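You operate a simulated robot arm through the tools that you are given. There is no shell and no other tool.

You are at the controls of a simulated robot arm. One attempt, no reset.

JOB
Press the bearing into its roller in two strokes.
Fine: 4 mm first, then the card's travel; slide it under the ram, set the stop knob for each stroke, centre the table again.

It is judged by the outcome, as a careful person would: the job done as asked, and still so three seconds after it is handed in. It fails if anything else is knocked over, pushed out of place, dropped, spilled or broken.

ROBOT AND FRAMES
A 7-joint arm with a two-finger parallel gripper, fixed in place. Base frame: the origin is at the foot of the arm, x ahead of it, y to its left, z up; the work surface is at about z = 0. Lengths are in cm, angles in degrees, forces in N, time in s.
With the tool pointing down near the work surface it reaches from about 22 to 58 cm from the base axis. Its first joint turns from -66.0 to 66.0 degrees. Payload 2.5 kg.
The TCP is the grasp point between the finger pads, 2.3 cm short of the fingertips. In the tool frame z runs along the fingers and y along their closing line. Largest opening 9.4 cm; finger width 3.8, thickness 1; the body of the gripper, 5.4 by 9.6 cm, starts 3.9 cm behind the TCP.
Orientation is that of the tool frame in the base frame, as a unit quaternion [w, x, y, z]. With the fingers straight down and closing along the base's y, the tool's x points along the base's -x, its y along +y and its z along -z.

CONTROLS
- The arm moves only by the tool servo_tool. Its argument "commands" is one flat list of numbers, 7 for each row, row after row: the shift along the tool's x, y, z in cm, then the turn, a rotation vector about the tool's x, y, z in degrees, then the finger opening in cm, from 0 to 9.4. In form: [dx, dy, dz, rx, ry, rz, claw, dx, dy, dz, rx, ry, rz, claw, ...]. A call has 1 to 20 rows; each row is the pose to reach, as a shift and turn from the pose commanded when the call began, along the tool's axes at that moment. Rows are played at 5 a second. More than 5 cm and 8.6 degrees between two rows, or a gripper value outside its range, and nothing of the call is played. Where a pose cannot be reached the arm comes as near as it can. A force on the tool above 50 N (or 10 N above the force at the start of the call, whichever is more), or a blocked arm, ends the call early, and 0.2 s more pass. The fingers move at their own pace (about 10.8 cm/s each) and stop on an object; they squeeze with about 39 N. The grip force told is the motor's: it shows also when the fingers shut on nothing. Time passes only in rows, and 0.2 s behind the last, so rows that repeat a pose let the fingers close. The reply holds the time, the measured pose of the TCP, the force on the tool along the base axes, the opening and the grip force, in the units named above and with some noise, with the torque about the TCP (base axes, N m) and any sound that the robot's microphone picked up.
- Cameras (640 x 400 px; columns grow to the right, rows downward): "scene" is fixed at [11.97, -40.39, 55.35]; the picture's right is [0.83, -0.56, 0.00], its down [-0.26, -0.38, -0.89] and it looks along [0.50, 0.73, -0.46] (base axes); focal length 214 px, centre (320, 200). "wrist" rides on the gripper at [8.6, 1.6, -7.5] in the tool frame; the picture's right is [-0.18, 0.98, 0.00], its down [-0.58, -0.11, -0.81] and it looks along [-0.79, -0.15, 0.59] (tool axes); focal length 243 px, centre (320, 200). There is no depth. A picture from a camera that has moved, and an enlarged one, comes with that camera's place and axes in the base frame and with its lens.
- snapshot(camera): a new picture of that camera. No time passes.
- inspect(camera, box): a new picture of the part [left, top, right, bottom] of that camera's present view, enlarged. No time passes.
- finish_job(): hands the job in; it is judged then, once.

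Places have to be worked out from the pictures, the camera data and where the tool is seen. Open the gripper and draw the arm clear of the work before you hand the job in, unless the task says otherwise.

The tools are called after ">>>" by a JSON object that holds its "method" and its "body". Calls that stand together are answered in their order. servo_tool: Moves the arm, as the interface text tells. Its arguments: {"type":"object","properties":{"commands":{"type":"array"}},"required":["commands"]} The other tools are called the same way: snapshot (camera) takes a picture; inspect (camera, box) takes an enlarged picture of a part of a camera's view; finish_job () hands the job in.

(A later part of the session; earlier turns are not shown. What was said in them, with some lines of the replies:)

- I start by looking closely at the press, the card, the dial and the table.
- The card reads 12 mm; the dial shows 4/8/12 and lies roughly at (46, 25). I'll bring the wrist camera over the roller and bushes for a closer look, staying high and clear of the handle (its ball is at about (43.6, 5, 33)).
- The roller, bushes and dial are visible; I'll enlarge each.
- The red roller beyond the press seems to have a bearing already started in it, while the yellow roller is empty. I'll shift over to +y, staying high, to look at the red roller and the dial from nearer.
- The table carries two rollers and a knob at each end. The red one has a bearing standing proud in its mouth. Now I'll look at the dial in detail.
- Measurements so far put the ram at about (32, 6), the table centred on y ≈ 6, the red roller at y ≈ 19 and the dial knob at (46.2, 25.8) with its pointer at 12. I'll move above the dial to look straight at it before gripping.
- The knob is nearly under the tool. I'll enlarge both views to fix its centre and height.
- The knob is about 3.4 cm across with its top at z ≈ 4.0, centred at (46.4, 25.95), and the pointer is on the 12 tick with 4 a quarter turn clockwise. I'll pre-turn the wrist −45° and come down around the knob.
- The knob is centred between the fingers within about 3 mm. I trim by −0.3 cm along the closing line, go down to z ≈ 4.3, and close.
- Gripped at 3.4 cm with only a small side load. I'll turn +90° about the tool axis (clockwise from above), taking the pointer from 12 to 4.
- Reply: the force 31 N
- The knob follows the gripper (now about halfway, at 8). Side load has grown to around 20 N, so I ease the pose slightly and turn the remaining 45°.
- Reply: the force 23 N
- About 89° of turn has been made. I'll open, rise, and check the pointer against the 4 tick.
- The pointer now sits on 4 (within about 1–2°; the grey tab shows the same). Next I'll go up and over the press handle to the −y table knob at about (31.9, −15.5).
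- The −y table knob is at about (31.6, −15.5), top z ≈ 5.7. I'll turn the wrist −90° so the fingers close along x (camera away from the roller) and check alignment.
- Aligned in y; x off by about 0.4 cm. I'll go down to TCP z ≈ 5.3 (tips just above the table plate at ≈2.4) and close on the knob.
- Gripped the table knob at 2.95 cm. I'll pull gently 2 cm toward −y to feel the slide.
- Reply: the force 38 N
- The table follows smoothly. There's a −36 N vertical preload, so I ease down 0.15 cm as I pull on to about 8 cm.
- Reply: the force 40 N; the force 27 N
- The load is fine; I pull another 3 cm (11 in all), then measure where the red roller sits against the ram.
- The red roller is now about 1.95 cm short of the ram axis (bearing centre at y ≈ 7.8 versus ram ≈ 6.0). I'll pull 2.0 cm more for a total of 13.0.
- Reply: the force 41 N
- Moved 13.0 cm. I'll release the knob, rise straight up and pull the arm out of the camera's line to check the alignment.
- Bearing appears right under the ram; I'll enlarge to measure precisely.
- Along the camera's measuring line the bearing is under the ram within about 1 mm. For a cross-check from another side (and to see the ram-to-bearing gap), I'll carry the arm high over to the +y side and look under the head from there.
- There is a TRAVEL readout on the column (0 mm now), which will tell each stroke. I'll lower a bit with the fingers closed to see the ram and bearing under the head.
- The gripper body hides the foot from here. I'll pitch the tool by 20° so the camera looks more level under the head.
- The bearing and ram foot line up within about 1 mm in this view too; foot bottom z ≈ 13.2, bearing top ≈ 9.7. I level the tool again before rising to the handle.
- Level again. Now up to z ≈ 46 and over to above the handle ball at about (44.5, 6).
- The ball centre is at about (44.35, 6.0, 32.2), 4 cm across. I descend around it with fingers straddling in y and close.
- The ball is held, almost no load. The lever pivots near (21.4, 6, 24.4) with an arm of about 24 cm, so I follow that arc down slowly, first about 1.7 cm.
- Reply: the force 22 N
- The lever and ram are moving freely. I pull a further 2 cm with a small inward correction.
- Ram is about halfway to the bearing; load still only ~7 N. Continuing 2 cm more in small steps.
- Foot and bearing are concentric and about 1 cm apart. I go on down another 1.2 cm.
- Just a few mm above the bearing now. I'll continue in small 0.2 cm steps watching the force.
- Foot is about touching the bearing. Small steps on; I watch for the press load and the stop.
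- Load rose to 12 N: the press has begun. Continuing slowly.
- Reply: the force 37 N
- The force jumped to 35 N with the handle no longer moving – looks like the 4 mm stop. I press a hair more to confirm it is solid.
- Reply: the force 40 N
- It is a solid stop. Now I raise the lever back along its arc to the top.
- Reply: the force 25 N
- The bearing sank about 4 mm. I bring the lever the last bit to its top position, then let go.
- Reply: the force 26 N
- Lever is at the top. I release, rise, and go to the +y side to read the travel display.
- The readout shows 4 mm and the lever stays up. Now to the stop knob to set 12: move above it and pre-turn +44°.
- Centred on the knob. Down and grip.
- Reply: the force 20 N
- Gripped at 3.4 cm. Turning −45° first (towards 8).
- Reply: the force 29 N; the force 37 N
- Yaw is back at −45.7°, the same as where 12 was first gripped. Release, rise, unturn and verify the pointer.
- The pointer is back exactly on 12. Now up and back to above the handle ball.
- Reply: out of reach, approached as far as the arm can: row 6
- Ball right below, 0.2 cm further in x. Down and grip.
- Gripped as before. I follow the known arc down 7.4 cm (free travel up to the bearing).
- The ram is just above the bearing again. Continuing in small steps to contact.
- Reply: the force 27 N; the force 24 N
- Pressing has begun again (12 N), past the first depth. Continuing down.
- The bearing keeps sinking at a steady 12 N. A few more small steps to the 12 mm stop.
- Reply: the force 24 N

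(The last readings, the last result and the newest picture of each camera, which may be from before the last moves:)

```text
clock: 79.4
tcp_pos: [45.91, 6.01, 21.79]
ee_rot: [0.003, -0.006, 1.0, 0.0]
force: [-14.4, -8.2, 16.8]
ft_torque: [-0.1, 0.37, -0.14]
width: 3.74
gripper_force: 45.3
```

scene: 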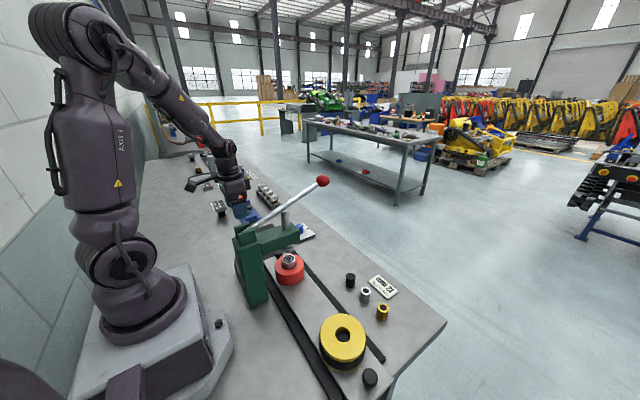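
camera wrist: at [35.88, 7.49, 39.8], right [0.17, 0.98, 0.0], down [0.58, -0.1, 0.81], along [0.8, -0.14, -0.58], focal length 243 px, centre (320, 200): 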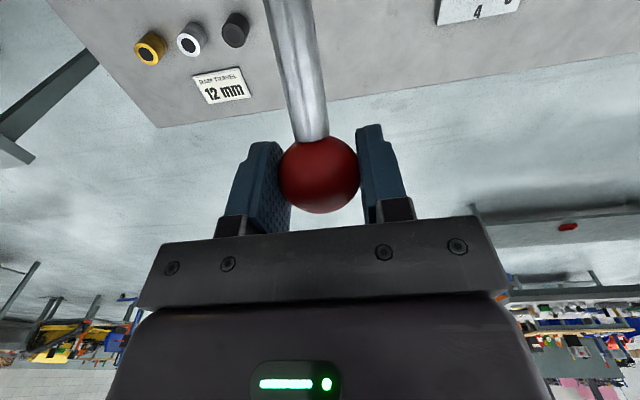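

The torque change and rising force hint the stop is just reached; I press a little further to seat against it.

>>> {"method": "servo_tool", "body": {"commands": [0.06, 0, 0.06, 0, 0, 0, 3.2, 0.06, 0, 0.12, 0, 0, 0, 3.2]}}

>>> {"method": "inspect", "body": {"camera": "scene", "box": [265, 205, 315, 275]}}

```text
clock: 80.0
tcp_pos: [45.84, 5.95, 21.95]
ee_rot: [0.005, -0.007, 1.0, 0.0]
force: [-19.2, -5.9, 29.7]
ft_torque: [-0.07, 0.3, -0.04]
width: 3.72
gripper_force: 45.3
```

```text
5.71 times, centred on (290, 240) of scene
camera zoom: at [11.95, -40.39, 55.35], right [0.83, -0.56, 0.0], down [-0.26, -0.38, -0.89], along [0.5, 0.73, -0.46], focal length 1226 px, centre (491, -29)
```

zoom: 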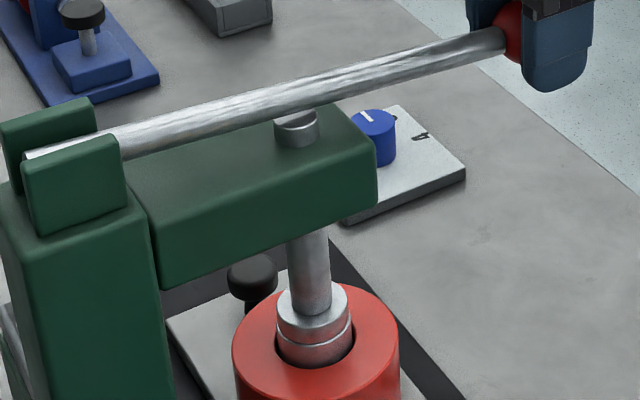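

>>> {"method": "servo_tool", "body": {"commands": [0.08, 0, 0.05, 0, 0, 0, 3.2, 0.08, 0, 0.08, 0, 0, 0, 3.2]}}

```text
clock: 80.6
tcp_pos: [45.96, 6.09, 21.77]
ee_rot: [0.009, -0.005, 1.0, -0.001]
force: [-1.4, -3.7, 30.6]
ft_torque: [-0.11, 0.89, 0.0]
width: 3.73
gripper_force: 44.7
```

>>> {"method": "servo_tool", "body": {"commands": [0.02, 0, 0.06, 0, 0, 0, 3.2, 0.02, 0, 0.1, 0, 0, 0, 3.2, 0.02, 0, 0.1, 0, 0, 0, 3.2]}}

>>> {"method": "inspect", "body": {"camera": "scene", "box": [265, 205, 315, 275]}}

```text
clock: 81.4
tcp_pos: [45.98, 5.84, 21.79]
ee_rot: [0.009, -0.006, 1.0, 0.001]
force: [1.0, -2.8, 32.1]
ft_torque: [0.06, -0.67, -0.02]
width: 3.72
gripper_force: 44.5
```

```text
5.71 times, centred on (290, 240) of scene
camera zoom: at [11.95, -40.39, 55.35], right [0.83, -0.56, 0.0], down [-0.26, -0.38, -0.89], along [0.5, 0.73, -0.46], focal length 1226 px, centre (491, -29)
```

zoom: 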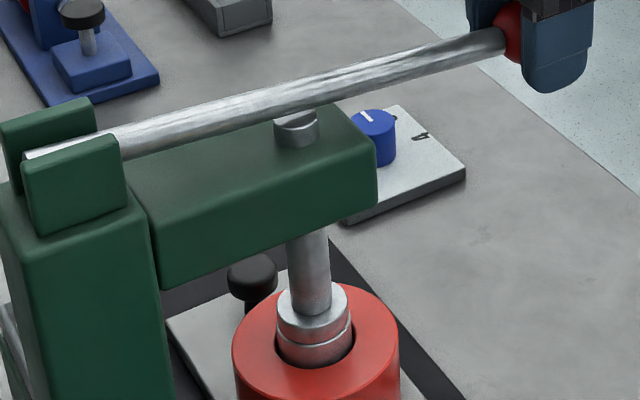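

The stop is solid and the ram no longer moves. Raising the lever back along its arc to the top.

>>> {"method": "servo_tool", "body": {"commands": [-0.1, 0, -0.5, 0, 0, 0, 3.2, -0.19, 0, -1.04, 0, 0, 0, 3.2, -0.26, 0, -2.04, 0, 0, 0, 3.2, -0.26, 0, -3.04, 0, 0, 0, 3.2, -0.23, 0, -4.04, 0, 0, 0, 3.2, -0.16, 0, -5.04, 0, 0, 0, 3.2, -0.05, 0, -6.04, 0, 0, 0, 3.2, 0.07, 0, -7.04, 0, 0, 0, 3.2, 0.22, 0, -8.04, 0, 0, 0, 3.2, 0.4, 0, -9.04, 0, 0, 0, 3.2, 0.58, 0, -9.84, 0, 0, 0, 3.2, 0.73, 0, -10.44, 0, 0, 0, 3.2, 0.85, 0, -10.84, 0, 0, 0, 3.2]}}

>>> {"method": "snapshot", "body": {"camera": "scene"}}

>>> {"method": "inspect", "body": {"camera": "scene", "box": [265, 205, 315, 275]}}

```text
clock: 84.2
tcp_pos: [44.81, 6.02, 32.37]
ee_rot: [0.004, -0.007, 1.0, 0.0]
force: [-18.8, 4.4, -11.8]
ft_torque: [-0.02, -1.14, 0.01]
width: 3.73
gripper_force: 45.1
```

```text
taken
```

scene: 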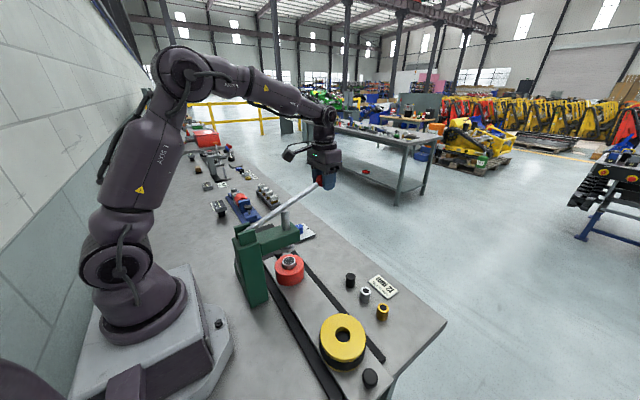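

```text
5.71 times, centred on (290, 240) of scene
camera zoom: at [11.97, -40.39, 55.35], right [0.83, -0.56, 0.0], down [-0.26, -0.38, -0.89], along [0.5, 0.73, -0.46], focal length 1226 px, centre (491, -29)
```

zoom: 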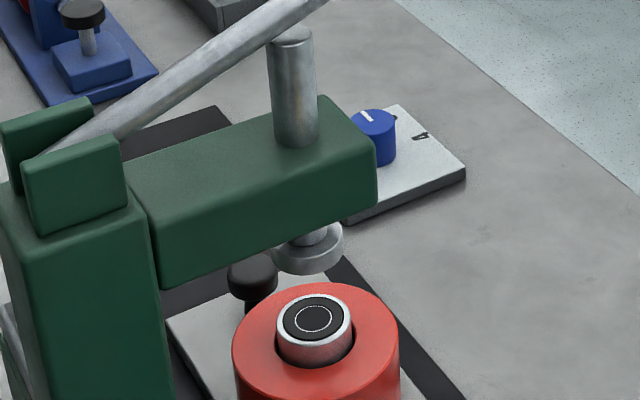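

The bearing is visibly deeper. Last bit to the top, release, then go read the display.

>>> {"method": "servo_tool", "body": {"commands": [0.1, 0, -0.12, 0, 0, 0, 3.2, 0.14, 0, -0.22, 0, 0, 0, 3.2, 0.14, 0, -0.22, 0, 0, 0, 5, 0.14, 0, -0.22, 0, 0, 0, 7, 0.14, 0, -4, 0, 0, 0, 7, 0.14, 0, -8, 0, 0, 0, 7, 0.14, 0, -11, 0, 0, 0, 7, 3.8, 2.5, -11, 0, 0, 0, 7, 7.6, 5, -11, 0, 0, 0, 7, 11.4, 7.5, -11, 0, 0, 0, 7, 15.2, 10, -11, 0, 0, 0, 7, 19, 12.5, -10, 0, 0, 0, 7, 22, 14.3, -7, 0, 0, 0, 7, 22, 14.3, -2, 0, 0, 0, 7, 22, 14.3, 3, 0, 0, 0, 7, 22, 14.3, 8, 0, 0, 0, 7, 22, 14.3, 8, 0, 0, 0, 7]}}

>>> {"method": "snapshot", "body": {"camera": "wrist"}}

>>> {"method": "snapshot", "body": {"camera": "scene"}}

```text
clock: 87.8
tcp_pos: [22.74, 19.84, 23.78]
ee_rot: [0.004, -0.006, 1.0, -0.001]
force: [-0.5, 1.0, -0.1]
ft_torque: [0.01, 0.01, -0.01]
width: 7.02
gripper_force: 0.1
```

```text
taken
camera wrist: at [14.07, 21.24, 31.15], right [0.17, 0.98, 0.0], down [0.58, -0.1, 0.81], along [0.8, -0.14, -0.58], focal length 243 px, centre (320, 200)
```

wrist: 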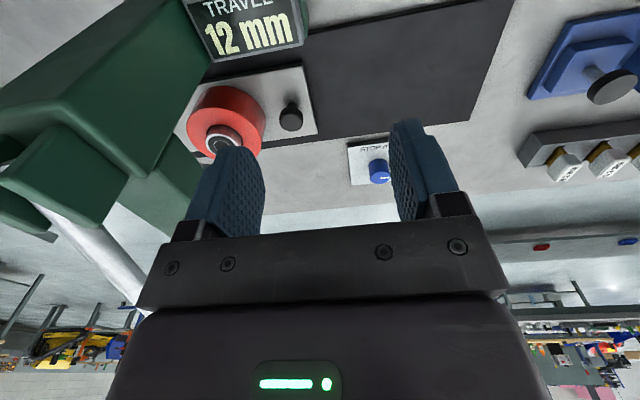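

```text
taken
```

scene: 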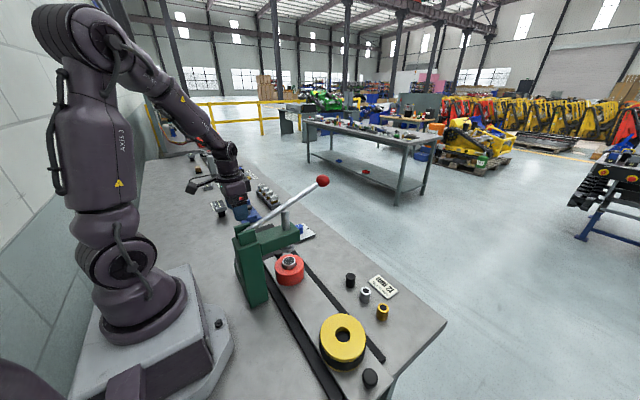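

The readout shows 12 mm and the lever rests at the top. Now I go high over to the −y table knob (now near (32, −28.5)) to bring the table back to centre.

>>> {"method": "servo_tool", "body": {"commands": [0, 0, -5, 0, 0, 0, 7, 0, 0, -10, 0, 0, 0, 7, 0, 0, -15, 0, 0, 0, 7, 0, 0, -19, 0, 0, 0, 7, -0.9, -4.8, -19, 0, 0, -8, 7, -1.8, -9.6, -19, 0, 0, -16, 7, -2.7, -14.4, -19, 0, 0, -24, 7, -3.6, -19.2, -19, 0, 0, -32, 7, -4.5, -24, -19, 0, 0, -40, 7, -5.4, -28.8, -19, 0, 0, -48, 7, -6.3, -33.6, -19, 0, 0, -56, 7, -7.2, -38.4, -19, 0, 0, -64, 7, -8.1, -43.2, -19, 0, 0, -72, 7, -9.2, -48, -19, 0, 0, -80, 7, -9.2, -48.4, -14.5, 0, 0, -88, 7, -9.2, -48.4, -10, 0, 0, -90, 7, -9.2, -48.4, -5.5, 0, 0, -90, 7, -9.2, -48.4, -1, 0, 0, -90, 7, -9.2, -48.4, 3.5, 0, 0, -90, 7, -9.2, -48.4, 3.5, 0, 0, -90, 7]}}

>>> {"method": "snapshot", "body": {"camera": "wrist"}}

>>> {"method": "snapshot", "body": {"camera": "scene"}}

```text
clock: 92.0
tcp_pos: [32.43, -28.04, 20.66]
ee_rot: [-0.003, 0.712, -0.702, 0.002]
force: [0.1, 0.0, -1.0]
ft_torque: [-0.01, 0.02, 0.01]
width: 7.02
gripper_force: 0.0
```

```text
taken
camera wrist: at [30.88, -36.74, 28.06], right [-0.98, 0.17, -0.01], down [0.09, 0.58, 0.81], along [0.14, 0.79, -0.59], focal length 243 px, centre (320, 200)
```

wrist: 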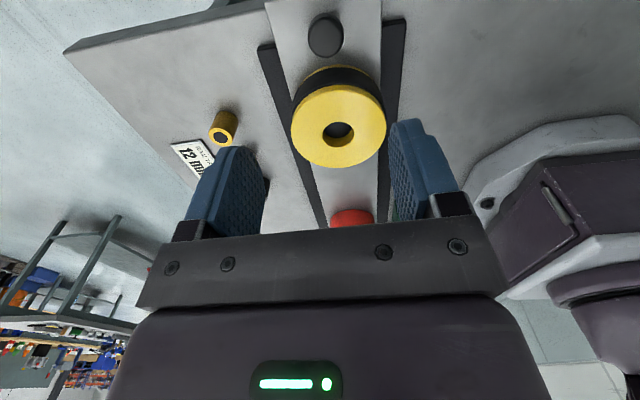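

```text
taken
```

scene: 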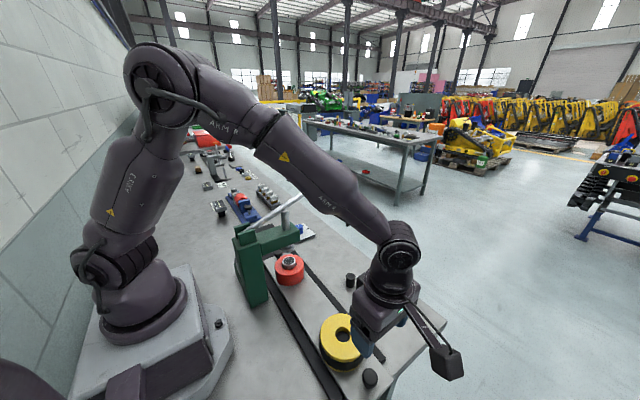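

The knob is at about (32.0, −28.65). I correct by 0.6 in −y and 0.4 in −x while coming down, and check before gripping.

>>> {"method": "servo_tool", "body": {"commands": [0.6, 0.4, 3, 0, 0, 0, 7, 0.6, 0.4, 6, 0, 0, 0, 7, 0.6, 0.4, 8, 0, 0, 0, 7, 0.6, 0.4, 8, 0, 0, 0, 7]}}

>>> {"method": "snapshot", "body": {"camera": "wrist"}}

```text
clock: 93.0
tcp_pos: [32.18, -28.96, 12.59]
ee_rot: [-0.003, 0.712, -0.703, 0.003]
force: [-0.4, -0.5, -0.6]
ft_torque: [-0.02, 0.0, -0.02]
width: 7.0
gripper_force: 0.0
```

```text
taken
camera wrist: at [30.69, -37.64, 20.04], right [-0.98, 0.17, -0.01], down [0.09, 0.58, 0.81], along [0.14, 0.79, -0.59], focal length 243 px, centre (320, 200)
```

wrist: 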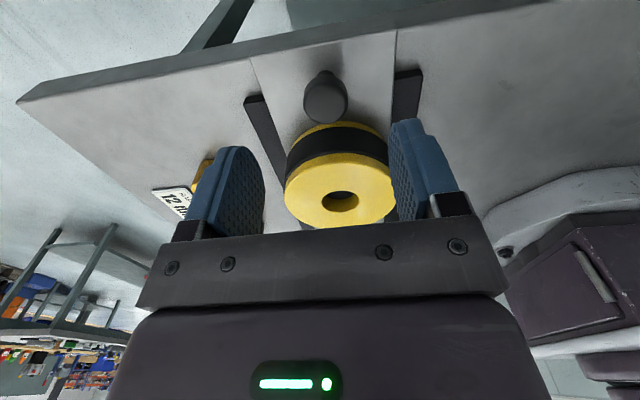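

>>> {"method": "servo_tool", "body": {"commands": [-0.2, 0.25, 3.5, 0, 0, 0, 7, -0.2, 0.25, 7.1, 0, 0, 0, 7, -0.2, 0.25, 7.1, 0, 0, 0, 5, -0.2, 0.25, 7.1, 0, 0, 0, 3.5, -0.2, 0.25, 7.1, 0, 0, 0, 2.5, -0.2, 0.25, 7.1, 0, 0, 0, 1.8, -0.2, 0.25, 7.1, 0, 0, 0, 1.8]}}

>>> {"method": "inspect", "body": {"camera": "wrist", "box": [200, 60, 440, 220]}}

```text
clock: 94.6
tcp_pos: [32.11, -28.74, 5.65]
ee_rot: [-0.002, 0.712, -0.702, 0.002]
force: [4.8, -0.5, -7.7]
ft_torque: [-0.43, -0.13, -0.05]
width: 2.93
gripper_force: 45.3
```

```text
2.50 times, centred on (320, 140) of wrist
camera zoom: at [30.43, -37.41, 13.05], right [-0.98, 0.17, -0.01], down [0.09, 0.58, 0.81], along [0.14, 0.79, -0.59], focal length 606 px, centre (320, 350)
```

zoom: 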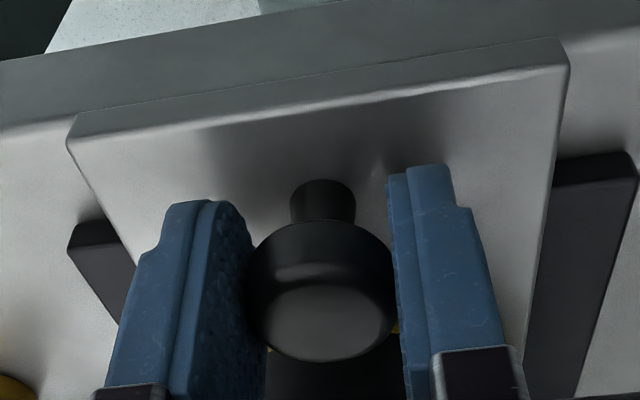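

Gripped on the knob (2.93). I push the table back toward +y in segments, compensating the small yaw, 13.0 cm in all.

>>> {"method": "servo_tool", "body": {"commands": [-0.5, -0.01, 0.02, 0, 0, 0, 1.8, -1.5, -0.02, 0.02, 0, 0, 0, 1.8, -2.5, -0.04, 0.02, 0, 0, 0, 1.8, -3.5, -0.05, 0.02, 0, 0, 0, 1.8]}}

```text
clock: 95.6
tcp_pos: [31.96, -25.26, 5.67]
ee_rot: [-0.003, 0.712, -0.703, 0.003]
force: [2.0, -0.9, 1.9]
ft_torque: [0.44, -0.06, 0.04]
width: 2.94
gripper_force: 44.6
```

>>> {"method": "servo_tool", "body": {"commands": [-1, -0.01, 0, 0, 0, 0, 1.8, -2, -0.03, 0, 0, 0, 0, 1.8, -3, -0.04, 0, 0, 0, 0, 1.8, -4, -0.06, 0, 0, 0, 0, 1.8]}}

```text
clock: 96.6
tcp_pos: [31.95, -21.4, 5.77]
ee_rot: [-0.002, 0.711, -0.703, 0.004]
force: [-6.4, -0.3, 38.1]
ft_torque: [0.1, 0.05, 0.05]
width: 2.97
gripper_force: 45.6
```

Vertical load is 38 N, so I ease up 0.08 and continue 4 cm.

>>> {"method": "servo_tool", "body": {"commands": [-0.2, 0, -0.08, 0, 0, 0, 1.8, -1, 0, -0.08, 0, 0, 0, 1.8, -2, -0.02, -0.08, 0, 0, 0, 1.8, -3, -0.03, -0.08, 0, 0, 0, 1.8, -4, -0.05, -0.08, 0, 0, 0, 1.8]}}

```text
clock: 97.8
tcp_pos: [32.02, -17.08, 5.57]
ee_rot: [-0.004, 0.712, -0.702, 0.001]
force: [10.3, 0.7, -27.8]
ft_torque: [0.21, 0.02, -0.01]
width: 2.94
gripper_force: 45.8
```

11.5 cm back so far. Easing the vertical load and moving the last 1.5 cm, then comparing with the initial picture.

>>> {"method": "servo_tool", "body": {"commands": [-0.2, 0, 0.05, 0, 0, 0, 1.8, -0.7, 0, 0.05, 0, 0, 0, 1.8, -1.2, -0.01, 0.05, 0, 0, 0, 1.8, -1.5, -0.01, 0.05, 0, 0, 0, 1.8, -1.5, -0.01, 0.05, 0, 0, 0, 1.8]}}

>>> {"method": "inspect", "body": {"camera": "scene", "box": [285, 270, 355, 350]}}

>>> {"method": "inspect", "body": {"camera": "scene", "box": [220, 160, 460, 400]}}

>>> {"method": "snapshot", "body": {"camera": "wrist"}}

```text
clock: 99.0
tcp_pos: [31.92, -15.65, 5.61]
ee_rot: [-0.003, 0.711, -0.703, 0.003]
force: [9.0, -1.7, -27.1]
ft_torque: [0.07, -0.11, -0.02]
width: 2.97
gripper_force: 45.2
```

```text
5.00 times, centred on (320, 310) of scene
camera zoom: at [11.98, -40.39, 55.34], right [0.83, -0.56, 0.0], down [-0.26, -0.38, -0.89], along [0.5, 0.73, -0.46], focal length 1072 px, centre (320, -350)
```

zoom: 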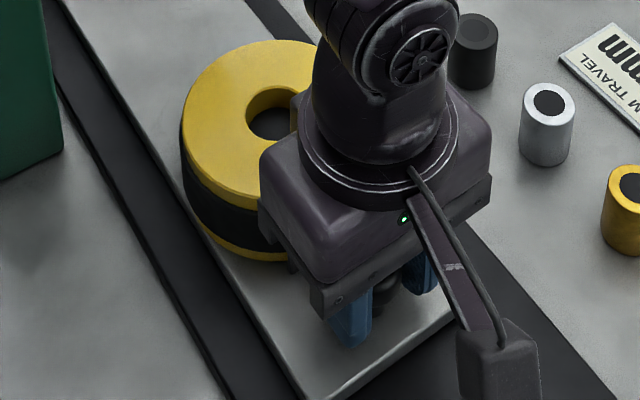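

```text
1.67 times, centred on (340, 280) of scene
camera zoom: at [11.98, -40.39, 55.34], right [0.83, -0.56, 0.0], down [-0.26, -0.38, -0.89], along [0.5, 0.73, -0.46], focal length 358 px, centre (287, 67)
```

zoom: 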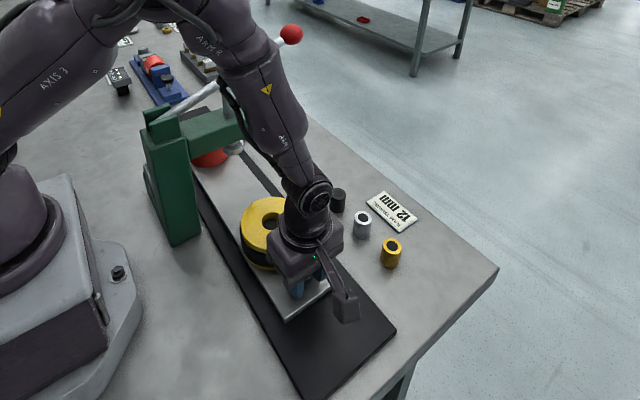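

```text
taken
camera wrist: at [30.43, -24.35, 13.01], right [-0.98, 0.17, -0.01], down [0.1, 0.58, 0.81], along [0.14, 0.79, -0.59], focal length 243 px, centre (320, 200)
```

wrist: 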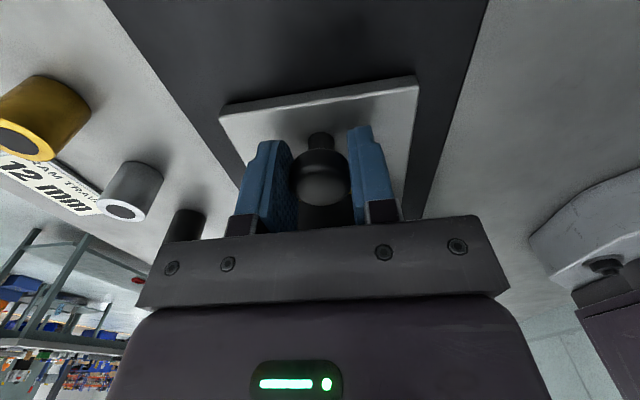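

The yellow roller sits in the very same pixels as at the start. I release, rise and move clear, then compare in detail.

>>> {"method": "servo_tool", "body": {"commands": [0, 0, 0.04, 0, 0, 0, 3.5, 0, 0, 0.04, 0, 0, 0, 5, 0, 0, 0, 0, 0, 0, 7, 0, 0, -3, 0, 0, 0, 7, 0, 0, -7, 0, 0, 0, 7, 0, 0, -11, 0, 0, 0, 7, 0, 0, -15, 0, 0, 8, 7, 0, 0, -20, 0, 0, 16, 7, 0, 0, -25, 0, 0, 24, 7, 0, 0, -30, 0, 0, 32, 7, 0, 0, -35, 0, 0, 40, 7, 0, 0, -38, 0, 0, 48, 7, 0, 0, -38, 0, 0, 56, 7, 0, 0, -38, 0, 0, 64, 7, 0, 0, -38, 0, 0, 72, 7, 0, 0, -38, 0, 0, 80, 7, 0, 0, -38, 0, 0, 88, 7, 0, 0, -38, 0, 0, 90, 7]}}

>>> {"method": "inspect", "body": {"camera": "scene", "box": [285, 270, 355, 350]}}

>>> {"method": "snapshot", "body": {"camera": "scene"}}

```text
clock: 102.8
tcp_pos: [31.7, -15.68, 43.83]
ee_rot: [0.004, -0.004, 1.0, 0.0]
force: [-0.1, -0.2, 0.5]
ft_torque: [-0.04, -0.02, 0.0]
width: 6.97
gripper_force: 0.0
```

```text
5.00 times, centred on (320, 310) of scene
camera zoom: at [11.97, -40.39, 55.35], right [0.83, -0.56, 0.0], down [-0.26, -0.38, -0.89], along [0.5, 0.73, -0.46], focal length 1072 px, centre (320, -350)
```

zoom: 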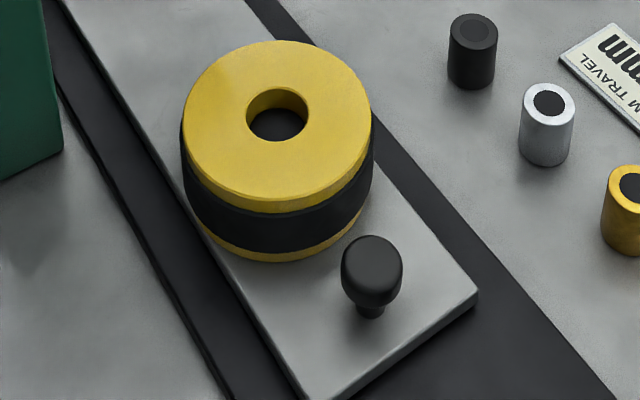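

```text
taken
```

scene: 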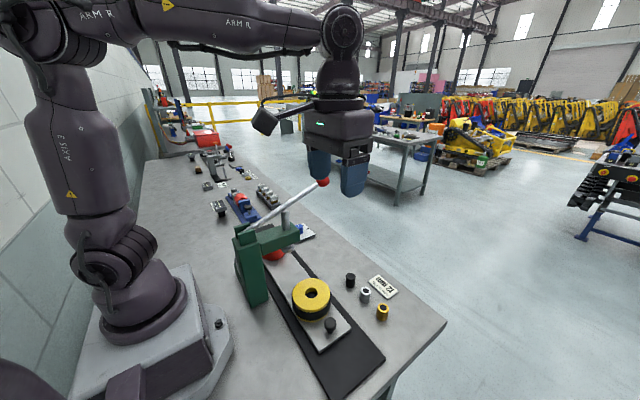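

The table, roller and knob match the starting picture exactly. I'll open fully and move high past the press for a last check of the bearing and the readout.

>>> {"method": "servo_tool", "body": {"commands": [1, 4.5, -1, 0, 0, 0, 9.4, 2, 9, -1, 0, 0, 0, 9.4, 3, 13.5, -1, 0, 0, 0, 9.4, 4, 18, -1, 0, 0, 0, 9.4, 5, 22.5, -1, 0, 0, 0, 9.4, 6, 27, -1, 0, 0, 0, 9.4, 7, 31.5, -1, 0, 0, 0, 9.4, 7.3, 36, 1, 0, 0, 0, 9.4, 7.3, 36, 1, 0, 0, 0, 9.4]}}

>>> {"method": "snapshot", "body": {"camera": "wrist"}}

>>> {"method": "inspect", "body": {"camera": "wrist", "box": [260, 0, 420, 120]}}

>>> {"method": "snapshot", "body": {"camera": "scene"}}

```text
clock: 104.8
tcp_pos: [23.6, 20.28, 42.49]
ee_rot: [0.004, -0.007, 1.0, 0.001]
force: [-0.7, 0.0, -0.8]
ft_torque: [0.02, 0.0, -0.02]
width: 9.41
gripper_force: 0.1
```

```text
taken
camera wrist: at [14.99, 21.67, 49.9], right [0.17, 0.98, 0.0], down [0.58, -0.1, 0.81], along [0.8, -0.14, -0.58], focal length 243 px, centre (320, 200)
```

wrist: 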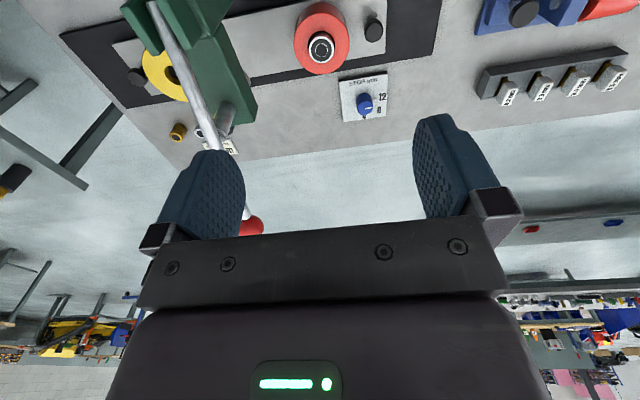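

```text
3.33 times, centred on (340, 60) of wrist
camera zoom: at [14.99, 21.67, 49.9], right [0.17, 0.98, 0.0], down [0.58, -0.1, 0.81], along [0.8, -0.14, -0.58], focal length 809 px, centre (253, 667)
```

zoom: 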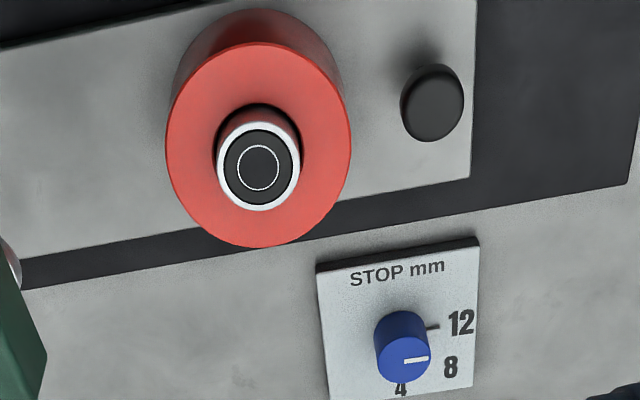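

```text
taken
```

scene: 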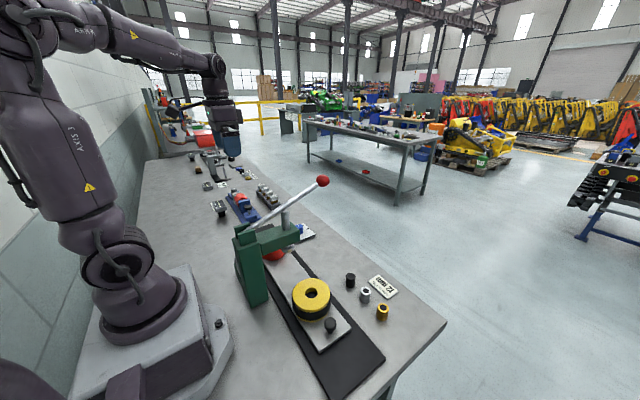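

Two strokes are done: the readout showed 4 mm, then 12 mm. The lever is up, the table matches its starting picture, nothing else has moved, and the gripper is open and clear. Handing in.

>>> {"method": "finish_job", "body": {}}

```text
The job is handed in.
```

The bearing is pressed into the red roller in two strokes, and I've handed the job in. The press's travel readout showed 4 mm after the first stroke and 12 mm, the card's travel, after the second.

- **Sliding:** I pulled the table 13 cm so the red roller sat under the ram, in line to about 1 mm by camera.
- **Stop knob:** I set it to 4 for the first stroke and to 12 for the second, where it stays. The lever came up against the stop both times.
- **Table:** It is back in the centre, and the overhead picture matches the one taken before I started.
- **Everything else:** The lever is up, the gripper is open and clear, and nothing else on the bench has visibly moved.

The bearing still stands roughly 1.5–2 cm proud of the roller, because it stood about 3 cm proud before the 12 mm of travel. I took the bearing already standing in the red roller as the one to press, and left the yellow roller and the three loose bushes alone.
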